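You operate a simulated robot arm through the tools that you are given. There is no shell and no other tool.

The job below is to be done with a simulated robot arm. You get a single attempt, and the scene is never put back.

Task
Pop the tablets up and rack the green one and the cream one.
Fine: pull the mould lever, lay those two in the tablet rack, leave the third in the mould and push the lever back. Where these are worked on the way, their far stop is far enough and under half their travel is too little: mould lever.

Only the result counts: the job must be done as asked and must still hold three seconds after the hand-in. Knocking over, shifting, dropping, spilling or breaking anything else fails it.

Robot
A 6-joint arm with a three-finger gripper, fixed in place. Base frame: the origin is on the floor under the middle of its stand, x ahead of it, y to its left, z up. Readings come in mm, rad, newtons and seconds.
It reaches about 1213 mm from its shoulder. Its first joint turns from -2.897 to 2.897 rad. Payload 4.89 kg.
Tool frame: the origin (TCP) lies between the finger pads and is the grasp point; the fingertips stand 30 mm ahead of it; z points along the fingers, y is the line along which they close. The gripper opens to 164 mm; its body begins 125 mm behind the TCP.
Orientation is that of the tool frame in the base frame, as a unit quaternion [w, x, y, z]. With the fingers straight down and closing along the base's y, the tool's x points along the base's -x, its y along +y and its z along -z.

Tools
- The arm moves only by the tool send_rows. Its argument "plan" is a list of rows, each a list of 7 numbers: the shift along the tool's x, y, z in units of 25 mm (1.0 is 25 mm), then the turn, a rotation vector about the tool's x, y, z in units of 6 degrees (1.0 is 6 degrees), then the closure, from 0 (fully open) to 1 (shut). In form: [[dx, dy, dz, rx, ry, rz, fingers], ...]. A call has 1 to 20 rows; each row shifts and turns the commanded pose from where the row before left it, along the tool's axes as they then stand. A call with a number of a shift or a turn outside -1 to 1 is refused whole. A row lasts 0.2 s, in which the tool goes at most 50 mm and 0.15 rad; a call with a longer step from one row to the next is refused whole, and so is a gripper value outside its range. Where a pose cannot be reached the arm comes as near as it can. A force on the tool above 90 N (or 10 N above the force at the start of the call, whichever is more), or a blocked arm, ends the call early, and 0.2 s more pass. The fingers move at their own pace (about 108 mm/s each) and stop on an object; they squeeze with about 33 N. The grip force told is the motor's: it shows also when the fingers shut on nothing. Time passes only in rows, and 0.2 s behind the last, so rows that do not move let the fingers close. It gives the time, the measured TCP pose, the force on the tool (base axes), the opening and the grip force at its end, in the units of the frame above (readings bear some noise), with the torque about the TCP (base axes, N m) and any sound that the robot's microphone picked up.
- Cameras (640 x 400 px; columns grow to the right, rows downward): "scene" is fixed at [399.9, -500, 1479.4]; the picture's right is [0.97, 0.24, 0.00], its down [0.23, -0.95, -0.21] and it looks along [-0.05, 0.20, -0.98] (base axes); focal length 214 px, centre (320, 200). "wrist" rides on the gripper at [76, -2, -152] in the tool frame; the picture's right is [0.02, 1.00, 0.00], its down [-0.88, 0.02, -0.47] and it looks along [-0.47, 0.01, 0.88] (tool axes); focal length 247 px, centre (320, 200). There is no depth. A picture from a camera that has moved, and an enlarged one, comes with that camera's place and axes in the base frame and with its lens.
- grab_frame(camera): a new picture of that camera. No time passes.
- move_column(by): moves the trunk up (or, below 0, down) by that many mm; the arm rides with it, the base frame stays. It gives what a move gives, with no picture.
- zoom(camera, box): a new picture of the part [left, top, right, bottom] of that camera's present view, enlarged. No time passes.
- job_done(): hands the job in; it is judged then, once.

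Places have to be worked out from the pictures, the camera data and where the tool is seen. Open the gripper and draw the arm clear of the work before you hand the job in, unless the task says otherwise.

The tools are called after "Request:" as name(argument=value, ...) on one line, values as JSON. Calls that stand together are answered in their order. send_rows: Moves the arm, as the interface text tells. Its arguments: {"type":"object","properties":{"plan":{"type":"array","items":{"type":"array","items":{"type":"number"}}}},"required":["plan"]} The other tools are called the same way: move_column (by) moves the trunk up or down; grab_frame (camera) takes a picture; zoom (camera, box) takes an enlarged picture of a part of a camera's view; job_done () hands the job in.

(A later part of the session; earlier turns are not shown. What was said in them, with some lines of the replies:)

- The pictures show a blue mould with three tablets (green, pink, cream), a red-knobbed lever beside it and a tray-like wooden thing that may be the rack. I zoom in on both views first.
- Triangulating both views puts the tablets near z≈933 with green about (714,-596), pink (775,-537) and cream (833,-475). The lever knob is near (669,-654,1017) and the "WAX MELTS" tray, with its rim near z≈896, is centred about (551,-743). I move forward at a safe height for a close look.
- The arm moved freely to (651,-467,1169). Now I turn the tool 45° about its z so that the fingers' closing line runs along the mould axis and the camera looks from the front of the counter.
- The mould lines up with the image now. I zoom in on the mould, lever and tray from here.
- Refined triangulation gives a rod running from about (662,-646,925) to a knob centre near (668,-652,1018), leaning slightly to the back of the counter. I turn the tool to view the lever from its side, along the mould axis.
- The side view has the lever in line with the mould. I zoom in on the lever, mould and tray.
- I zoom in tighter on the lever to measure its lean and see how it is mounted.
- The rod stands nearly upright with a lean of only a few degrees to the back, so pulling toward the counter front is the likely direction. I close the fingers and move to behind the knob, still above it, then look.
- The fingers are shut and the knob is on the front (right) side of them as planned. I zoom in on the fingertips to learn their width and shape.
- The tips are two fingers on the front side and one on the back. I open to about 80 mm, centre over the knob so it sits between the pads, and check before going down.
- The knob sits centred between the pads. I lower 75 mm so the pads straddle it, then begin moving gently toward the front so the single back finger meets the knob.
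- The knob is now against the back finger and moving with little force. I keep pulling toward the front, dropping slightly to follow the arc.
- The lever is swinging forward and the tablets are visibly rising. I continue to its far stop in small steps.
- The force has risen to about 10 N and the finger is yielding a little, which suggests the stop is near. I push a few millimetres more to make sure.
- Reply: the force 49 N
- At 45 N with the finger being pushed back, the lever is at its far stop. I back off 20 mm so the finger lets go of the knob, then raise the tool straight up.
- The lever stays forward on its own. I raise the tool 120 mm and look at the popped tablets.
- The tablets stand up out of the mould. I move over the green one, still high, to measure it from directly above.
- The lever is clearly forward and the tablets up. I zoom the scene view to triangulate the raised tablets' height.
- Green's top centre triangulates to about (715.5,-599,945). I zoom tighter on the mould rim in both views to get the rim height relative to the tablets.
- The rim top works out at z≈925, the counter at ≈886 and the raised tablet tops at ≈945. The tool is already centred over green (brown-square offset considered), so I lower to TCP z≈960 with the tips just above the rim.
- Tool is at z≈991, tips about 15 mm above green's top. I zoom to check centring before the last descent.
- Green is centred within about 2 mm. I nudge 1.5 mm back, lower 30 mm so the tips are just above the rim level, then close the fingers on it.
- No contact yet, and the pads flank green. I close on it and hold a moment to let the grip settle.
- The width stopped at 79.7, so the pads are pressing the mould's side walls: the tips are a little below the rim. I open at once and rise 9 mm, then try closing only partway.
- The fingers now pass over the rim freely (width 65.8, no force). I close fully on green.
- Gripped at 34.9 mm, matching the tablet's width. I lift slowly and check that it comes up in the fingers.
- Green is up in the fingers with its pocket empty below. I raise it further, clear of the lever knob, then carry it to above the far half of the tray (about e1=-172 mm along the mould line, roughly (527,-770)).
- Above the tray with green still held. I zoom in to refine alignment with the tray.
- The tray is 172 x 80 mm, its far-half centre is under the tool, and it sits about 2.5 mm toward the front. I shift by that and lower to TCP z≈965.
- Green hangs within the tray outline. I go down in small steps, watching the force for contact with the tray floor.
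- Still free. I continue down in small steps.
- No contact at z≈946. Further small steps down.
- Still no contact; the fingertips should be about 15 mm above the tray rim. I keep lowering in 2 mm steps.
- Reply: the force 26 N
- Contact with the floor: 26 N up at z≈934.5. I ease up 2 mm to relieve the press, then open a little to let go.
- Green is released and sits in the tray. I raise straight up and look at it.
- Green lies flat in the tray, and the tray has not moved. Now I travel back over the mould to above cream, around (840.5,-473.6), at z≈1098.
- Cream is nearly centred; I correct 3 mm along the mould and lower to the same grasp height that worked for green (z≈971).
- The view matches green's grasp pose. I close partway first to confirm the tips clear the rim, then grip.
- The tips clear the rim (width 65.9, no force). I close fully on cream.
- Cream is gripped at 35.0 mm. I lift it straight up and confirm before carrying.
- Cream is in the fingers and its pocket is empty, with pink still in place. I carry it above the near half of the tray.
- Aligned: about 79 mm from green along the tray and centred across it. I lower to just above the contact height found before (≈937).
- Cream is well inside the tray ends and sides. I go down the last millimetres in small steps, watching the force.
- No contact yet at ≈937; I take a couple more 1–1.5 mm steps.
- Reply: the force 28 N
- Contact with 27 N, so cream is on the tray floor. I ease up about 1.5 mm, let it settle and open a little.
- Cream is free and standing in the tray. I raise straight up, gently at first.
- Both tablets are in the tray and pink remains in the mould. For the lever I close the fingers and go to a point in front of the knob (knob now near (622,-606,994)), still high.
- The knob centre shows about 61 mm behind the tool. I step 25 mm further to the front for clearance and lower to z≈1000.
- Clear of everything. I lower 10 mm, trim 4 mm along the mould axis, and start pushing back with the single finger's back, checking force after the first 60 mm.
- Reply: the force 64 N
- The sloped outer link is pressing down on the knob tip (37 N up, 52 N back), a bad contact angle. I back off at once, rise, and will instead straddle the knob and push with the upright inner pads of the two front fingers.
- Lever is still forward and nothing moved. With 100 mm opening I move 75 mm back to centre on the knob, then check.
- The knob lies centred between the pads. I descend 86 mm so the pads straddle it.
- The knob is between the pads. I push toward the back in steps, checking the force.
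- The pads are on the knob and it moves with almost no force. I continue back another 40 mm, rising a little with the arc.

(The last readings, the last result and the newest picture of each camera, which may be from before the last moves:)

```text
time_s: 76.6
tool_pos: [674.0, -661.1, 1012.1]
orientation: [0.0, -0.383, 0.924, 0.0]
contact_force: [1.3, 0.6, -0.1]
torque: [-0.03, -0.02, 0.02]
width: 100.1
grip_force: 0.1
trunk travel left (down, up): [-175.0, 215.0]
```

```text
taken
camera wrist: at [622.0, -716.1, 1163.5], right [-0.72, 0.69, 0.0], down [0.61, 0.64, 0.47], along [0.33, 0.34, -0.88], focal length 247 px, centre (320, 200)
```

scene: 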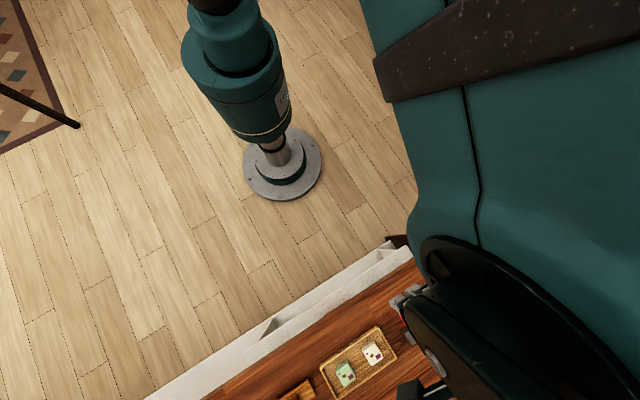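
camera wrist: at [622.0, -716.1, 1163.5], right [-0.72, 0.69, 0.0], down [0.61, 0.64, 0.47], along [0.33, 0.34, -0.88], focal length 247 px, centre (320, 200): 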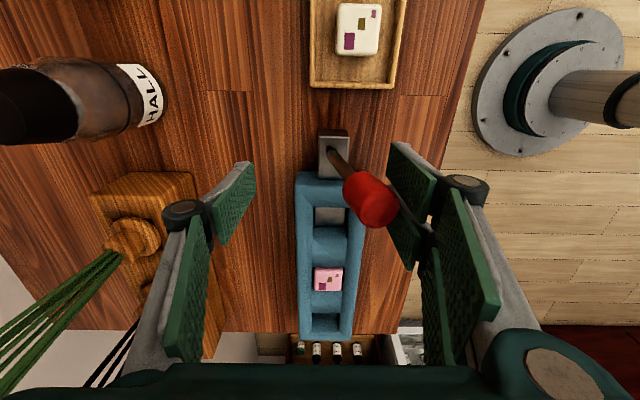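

The lever is following and pink is sinking. I continue another 20 mm, then take fine steps toward its rest stop.

Request:
send_rows(plan=[[0, -0.4, -0.04, 0, 0, 0, 0.39], [0, -0.4, -0.04, 0, 0, 0, 0.39], [0, 0, 0, 0, 0, 0, 0.39]])

Request:
send_rows(plan=[[0, -0.2, 0, 0, 0, 0, 0.39], [0, -0.1, 0, 0, 0, 0, 0.39], [0, 0, 0, 0, 0, 0, 0.39]])

Request:
grab_frame(camera="wrist")

```text
time_s: 77.4
tool_pos: [689.0, -674.7, 1012.7]
orientation: [0.0, -0.383, 0.924, 0.0]
contact_force: [0.6, 0.3, 0.1]
torque: [0.0, 0.0, 0.0]
width: 99.8
grip_force: 0.0
trunk travel left (down, up): [-175.0, 215.0]
```

```text
time_s: 78.2
tool_pos: [694.4, -679.1, 1012.8]
orientation: [-0.001, -0.384, 0.923, 0.0]
contact_force: [0.9, -1.0, -0.7]
torque: [0.0, 0.0, 0.0]
width: 100.2
grip_force: 0.1
trunk travel left (down, up): [-175.0, 215.0]
```

```text
taken
camera wrist: at [641.6, -734.7, 1164.4], right [-0.72, 0.69, 0.0], down [0.61, 0.64, 0.47], along [0.33, 0.34, -0.88], focal length 247 px, centre (320, 200)
```

wrist: 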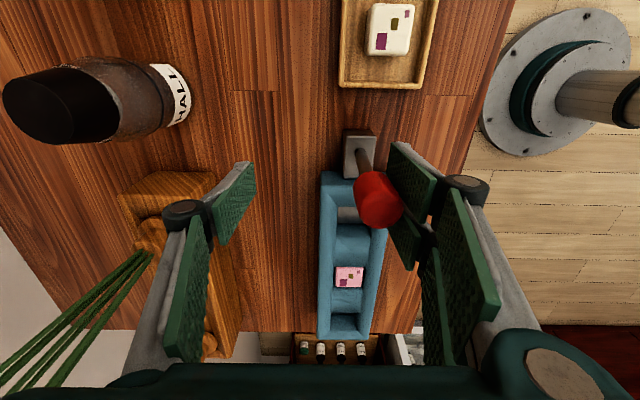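

The lever is nearly upright. I continue in 4–5 mm steps until the force shows its rest stop.

Request:
send_rows(plan=[[0, -0.2, 0, 0, 0, 0, 0.39], [0, 0, 0, 0, 0, 0, 0.39]])

Request:
send_rows(plan=[[0, -0.16, 0, 0, 0, 0, 0.39], [0, 0, 0, 0, 0, 0, 0.39]])

Request:
zoom(camera="wrist", box=[300, 110, 460, 330])

```text
time_s: 78.8
tool_pos: [696.7, -682.2, 1013.9]
orientation: [0.001, -0.383, 0.924, 0.0]
contact_force: [-15.1, 12.1, -7.2]
torque: [-0.12, -0.06, 0.1]
width: 106.5
grip_force: 8.2
trunk travel left (down, up): [-175.0, 215.0]
```

```text
time_s: 79.4
tool_pos: [699.7, -684.1, 1013.5]
orientation: [0.0, -0.384, 0.923, 0.0]
contact_force: [-26.6, 24.8, -14.0]
torque: [-0.13, -0.1, 0.06]
width: 112.7
grip_force: 15.6
trunk travel left (down, up): [-175.0, 215.0]
```

```text
1.82 times, centred on (380, 220) of wrist
camera zoom: at [647.2, -740.2, 1165.6], right [-0.72, 0.69, 0.0], down [0.61, 0.64, 0.47], along [0.33, 0.34, -0.88], focal length 449 px, centre (211, 164)
```

zoom: 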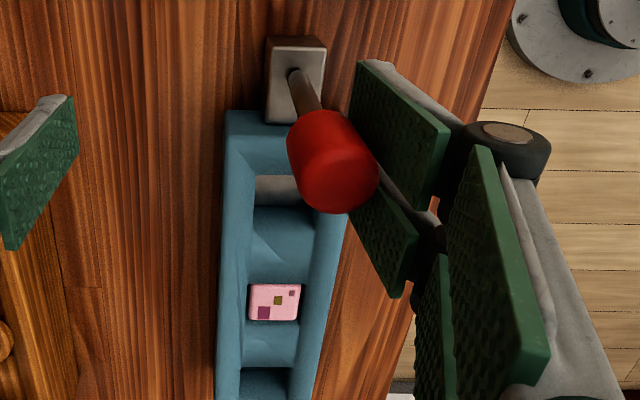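

The force has climbed to 36 N with the finger yielding, and the pad face is at the knob's original position, so the lever is back at rest. I back off 15 mm and check that it stays.

Request:
send_rows(plan=[[0, 0.3, 0, 0, 0, 0, 0.39], [0, 0.5, 0, 0, 0, 0, 0.39], [0, 0, 0, 0, 0, 0, 0.39]])

Request:
zoom(camera="wrist", box=[240, 110, 440, 340])

```text
time_s: 80.2
tool_pos: [686.8, -672.0, 1013.7]
orientation: [0.0, -0.383, 0.924, 0.0]
contact_force: [-1.2, 0.0, -0.2]
torque: [-0.03, -0.04, 0.02]
width: 100.3
grip_force: 0.0
trunk travel left (down, up): [-175.0, 215.0]
```

```text
1.74 times, centred on (340, 225) of wrist
camera zoom: at [634.7, -726.5, 1165.5], right [-0.72, 0.69, 0.0], down [0.61, 0.64, 0.47], along [0.33, 0.34, -0.88], focal length 430 px, centre (285, 156)
```

zoom: 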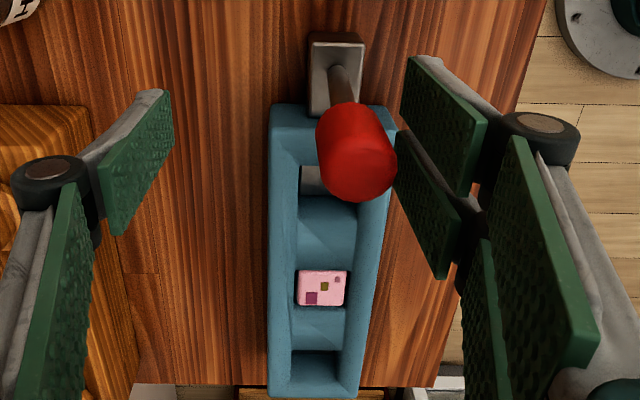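

I raise the tool clear of the knob and look again at the lever, mould and pink tablet.

Request:
send_rows(plan=[[0, -0.1, -0.6, 0, 0, 0, 0.39], [0, 0, -1, 0, 0, 0, 0.39], [0, 0, -1, 0, 0, 0, 0.39], [0, 0, -1, 0, 0, 0, 0.39], [0, 0, -0.8, 0, 0, 0, 0.39], [0, 0, 0, 0, 0, 0, 0.39]])

Request:
grab_frame(camera="wrist")

Request:
zoom(camera="wrist", box=[250, 100, 410, 300])

```text
time_s: 81.6
tool_pos: [688.1, -672.9, 1122.6]
orientation: [0.0, -0.384, 0.923, 0.0]
contact_force: [0.6, 0.0, 0.8]
torque: [-0.05, -0.02, 0.0]
width: 100.3
grip_force: 0.1
trunk travel left (down, up): [-175.0, 215.0]
```

```text
taken
camera wrist: at [636.2, -728.7, 1274.8], right [-0.72, 0.69, 0.0], down [0.61, 0.64, 0.47], along [0.33, 0.34, -0.88], focal length 247 px, centre (320, 200)
```

wrist: 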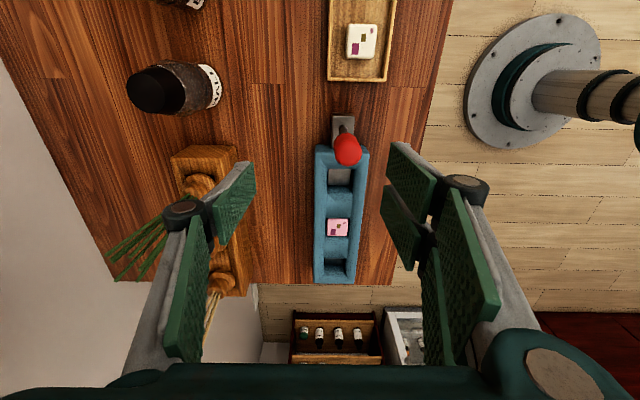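

```text
2.00 times, centred on (330, 200) of wrist
camera zoom: at [636.2, -728.7, 1274.8], right [-0.72, 0.69, 0.0], down [0.61, 0.64, 0.47], along [0.33, 0.34, -0.88], focal length 494 px, centre (300, 200)
```

zoom: 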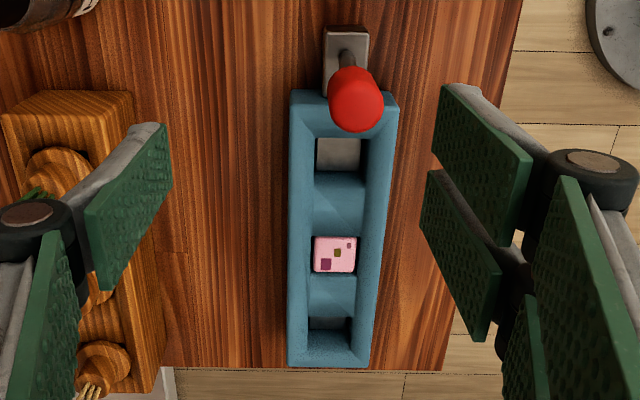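

The knob's centre works out at its original spot (e2≈933.5 vs 934 before), and pink is back down in its pocket. I open the gripper and withdraw up and toward the front, clear of the work.

Request:
send_rows(plan=[[0, 0, -1, 0, 0, 0, 0.3], [0, 0, -1, 0, 0, 0, 0.2], [0, 0, -1, 0, 0, 0, 0.1], [0, 1, -0.5, 0, 0, 0, 0], [0, 1, 0, 0, 0, 0, 0], [0, 1, 0, 0, 0, 0, 0], [0, 1, 0, 0, 0, 0, 0], [0, 1, 0, 0, 0, 0, 0], [0, 1, 0, 0, 0, 0, 0], [0, 1, 0, 0, 0, 0, 0], [0, 1, 0, 0, 0, 0, 0], [0, 1, 0, 0, 0, 0, 0], [0, 1, 0, 0, 0, 0, 0], [0, 1, 0, 0, 0, 0, 0], [0, 1, 0, 0, 0, 0, 0], [0, 0, 0, 0, 0, 0, 0]])

Request:
grab_frame(camera="scene")

Request:
grab_frame(camera="wrist")

```text
time_s: 85.0
tool_pos: [475.2, -461.9, 1211.6]
orientation: [0.0, -0.384, 0.923, 0.0]
contact_force: [-0.6, 0.6, 0.2]
torque: [-0.09, -0.06, -0.02]
width: 163.9
grip_force: 0.1
trunk travel left (down, up): [-175.0, 215.0]
```

```text
taken
```

scene: 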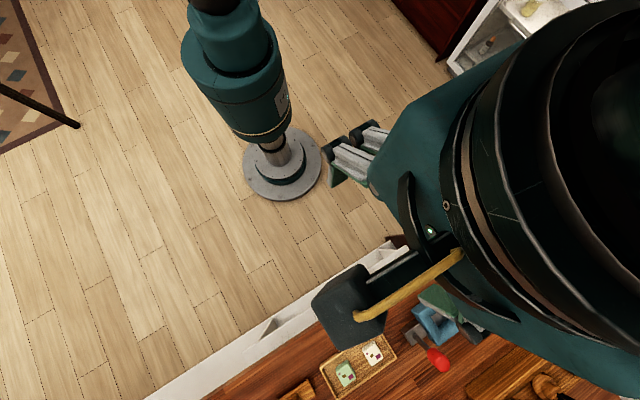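

```text
taken
camera wrist: at [424.7, -517.8, 1363.3], right [-0.72, 0.69, 0.0], down [0.61, 0.64, 0.47], along [0.33, 0.34, -0.88], focal length 247 px, centre (320, 200)
```

wrist: 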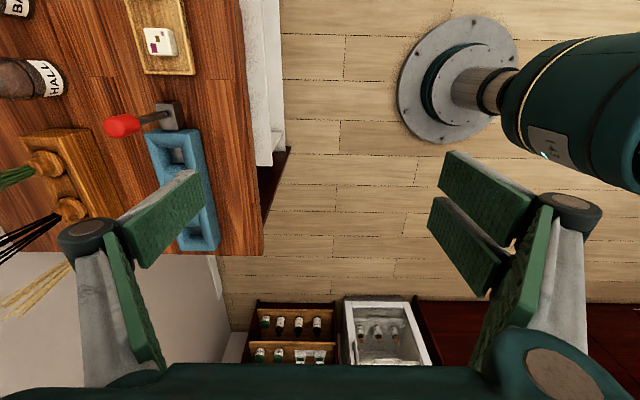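

The lever stands back as at first. I draw the arm further off toward its starting place so the scene camera can see the whole work area.

Request:
send_rows(plan=[[0.9, 0.9, 0, 0, 0, 0, 0], [0.9, 0.9, 0, 0, 0, 0, 0], [0.9, 0.9, 0, 0, 0, 0, 0], [0.9, 0.9, 0, 0, 0, 0, 0], [0.9, 0.9, 0, 0, 0, 0, 0], [0.9, 0.9, 0, 0, 0, 0, 0], [0, 0, 0, 0, 0, 0, 0]])

Request:
grab_frame(camera="scene")

Request:
zoom(camera="scene", box=[380, 230, 560, 390])

Request:
zoom(camera="scene", box=[260, 300, 480, 400])

```text
time_s: 86.6
tool_pos: [289.8, -472.4, 1214.1]
orientation: [0.0, -0.384, 0.924, 0.0]
contact_force: [0.9, 0.0, 0.0]
torque: [0.05, 0.04, 0.02]
width: 164.1
grip_force: 0.0
trunk travel left (down, up): [-175.0, 215.0]
```

```text
taken
```

scene: 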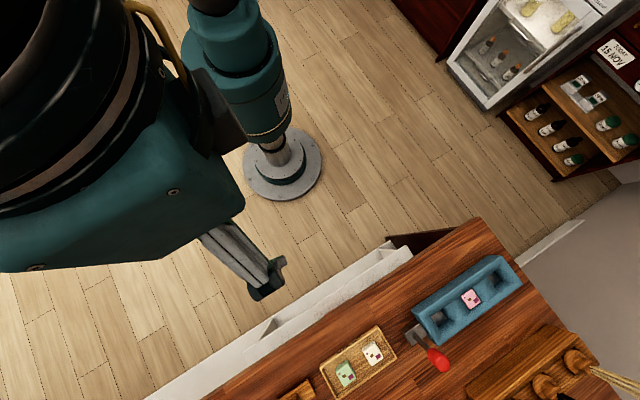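

```text
2.50 times, centred on (470, 310) of scene
camera zoom: at [399.9, -500.0, 1479.4], right [0.97, 0.24, 0.0], down [0.23, -0.95, -0.21], along [-0.05, 0.2, -0.98], focal length 536 px, centre (-55, -75)
```

zoom: 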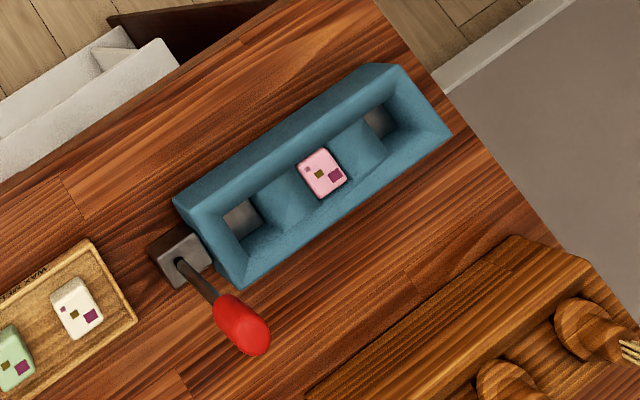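

```text
2.91 times, centred on (370, 350) of scene
camera zoom: at [399.9, -500.0, 1479.4], right [0.97, 0.24, 0.0], down [0.23, -0.95, -0.21], along [-0.05, 0.2, -0.98], focal length 624 px, centre (174, -236)
```

zoom: 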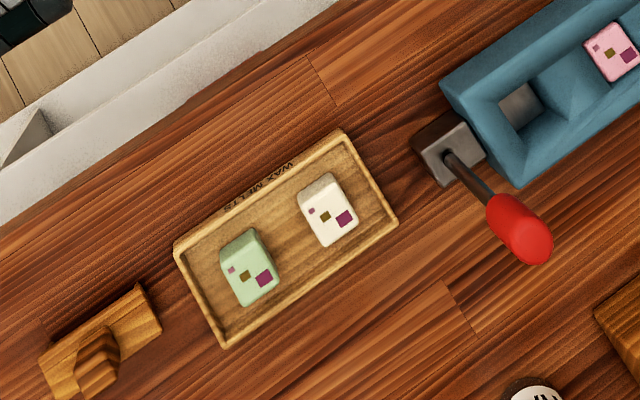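

The fixed camera shows green and cream lying in the tray, pink down in the mould, and the lever and tray at exactly their original pixels. The gripper is open and clear of the work, so I hand the job in.

Request:
job_done()

```text
The job is handed in.
```

I racked the green and cream tablets and handed the job in. I haven't seen a judging result.

- **Tablets:** Green and cream lie side by side in the "WAX MELTS" tray, the only rack in view. Pink is back down in its pocket in the mould.
- **Lever:** I pulled it forward to its far stop, which raised the tablets, then pushed it back to rest. In the last scene picture it stands where it began.
- **Surroundings:** In the final scene pictures the mould and tray are where they started. I saw nothing else disturbed.

Two contacts didn't go as planned. On the first try at green, the fingers closed on the mould's side walls. On the first push back, a finger pressed down on the lever knob with about 64 N in all. I backed off both times, and neither shows any shift in the later pictures.

The gripper is open and the arm is back near its starting place.
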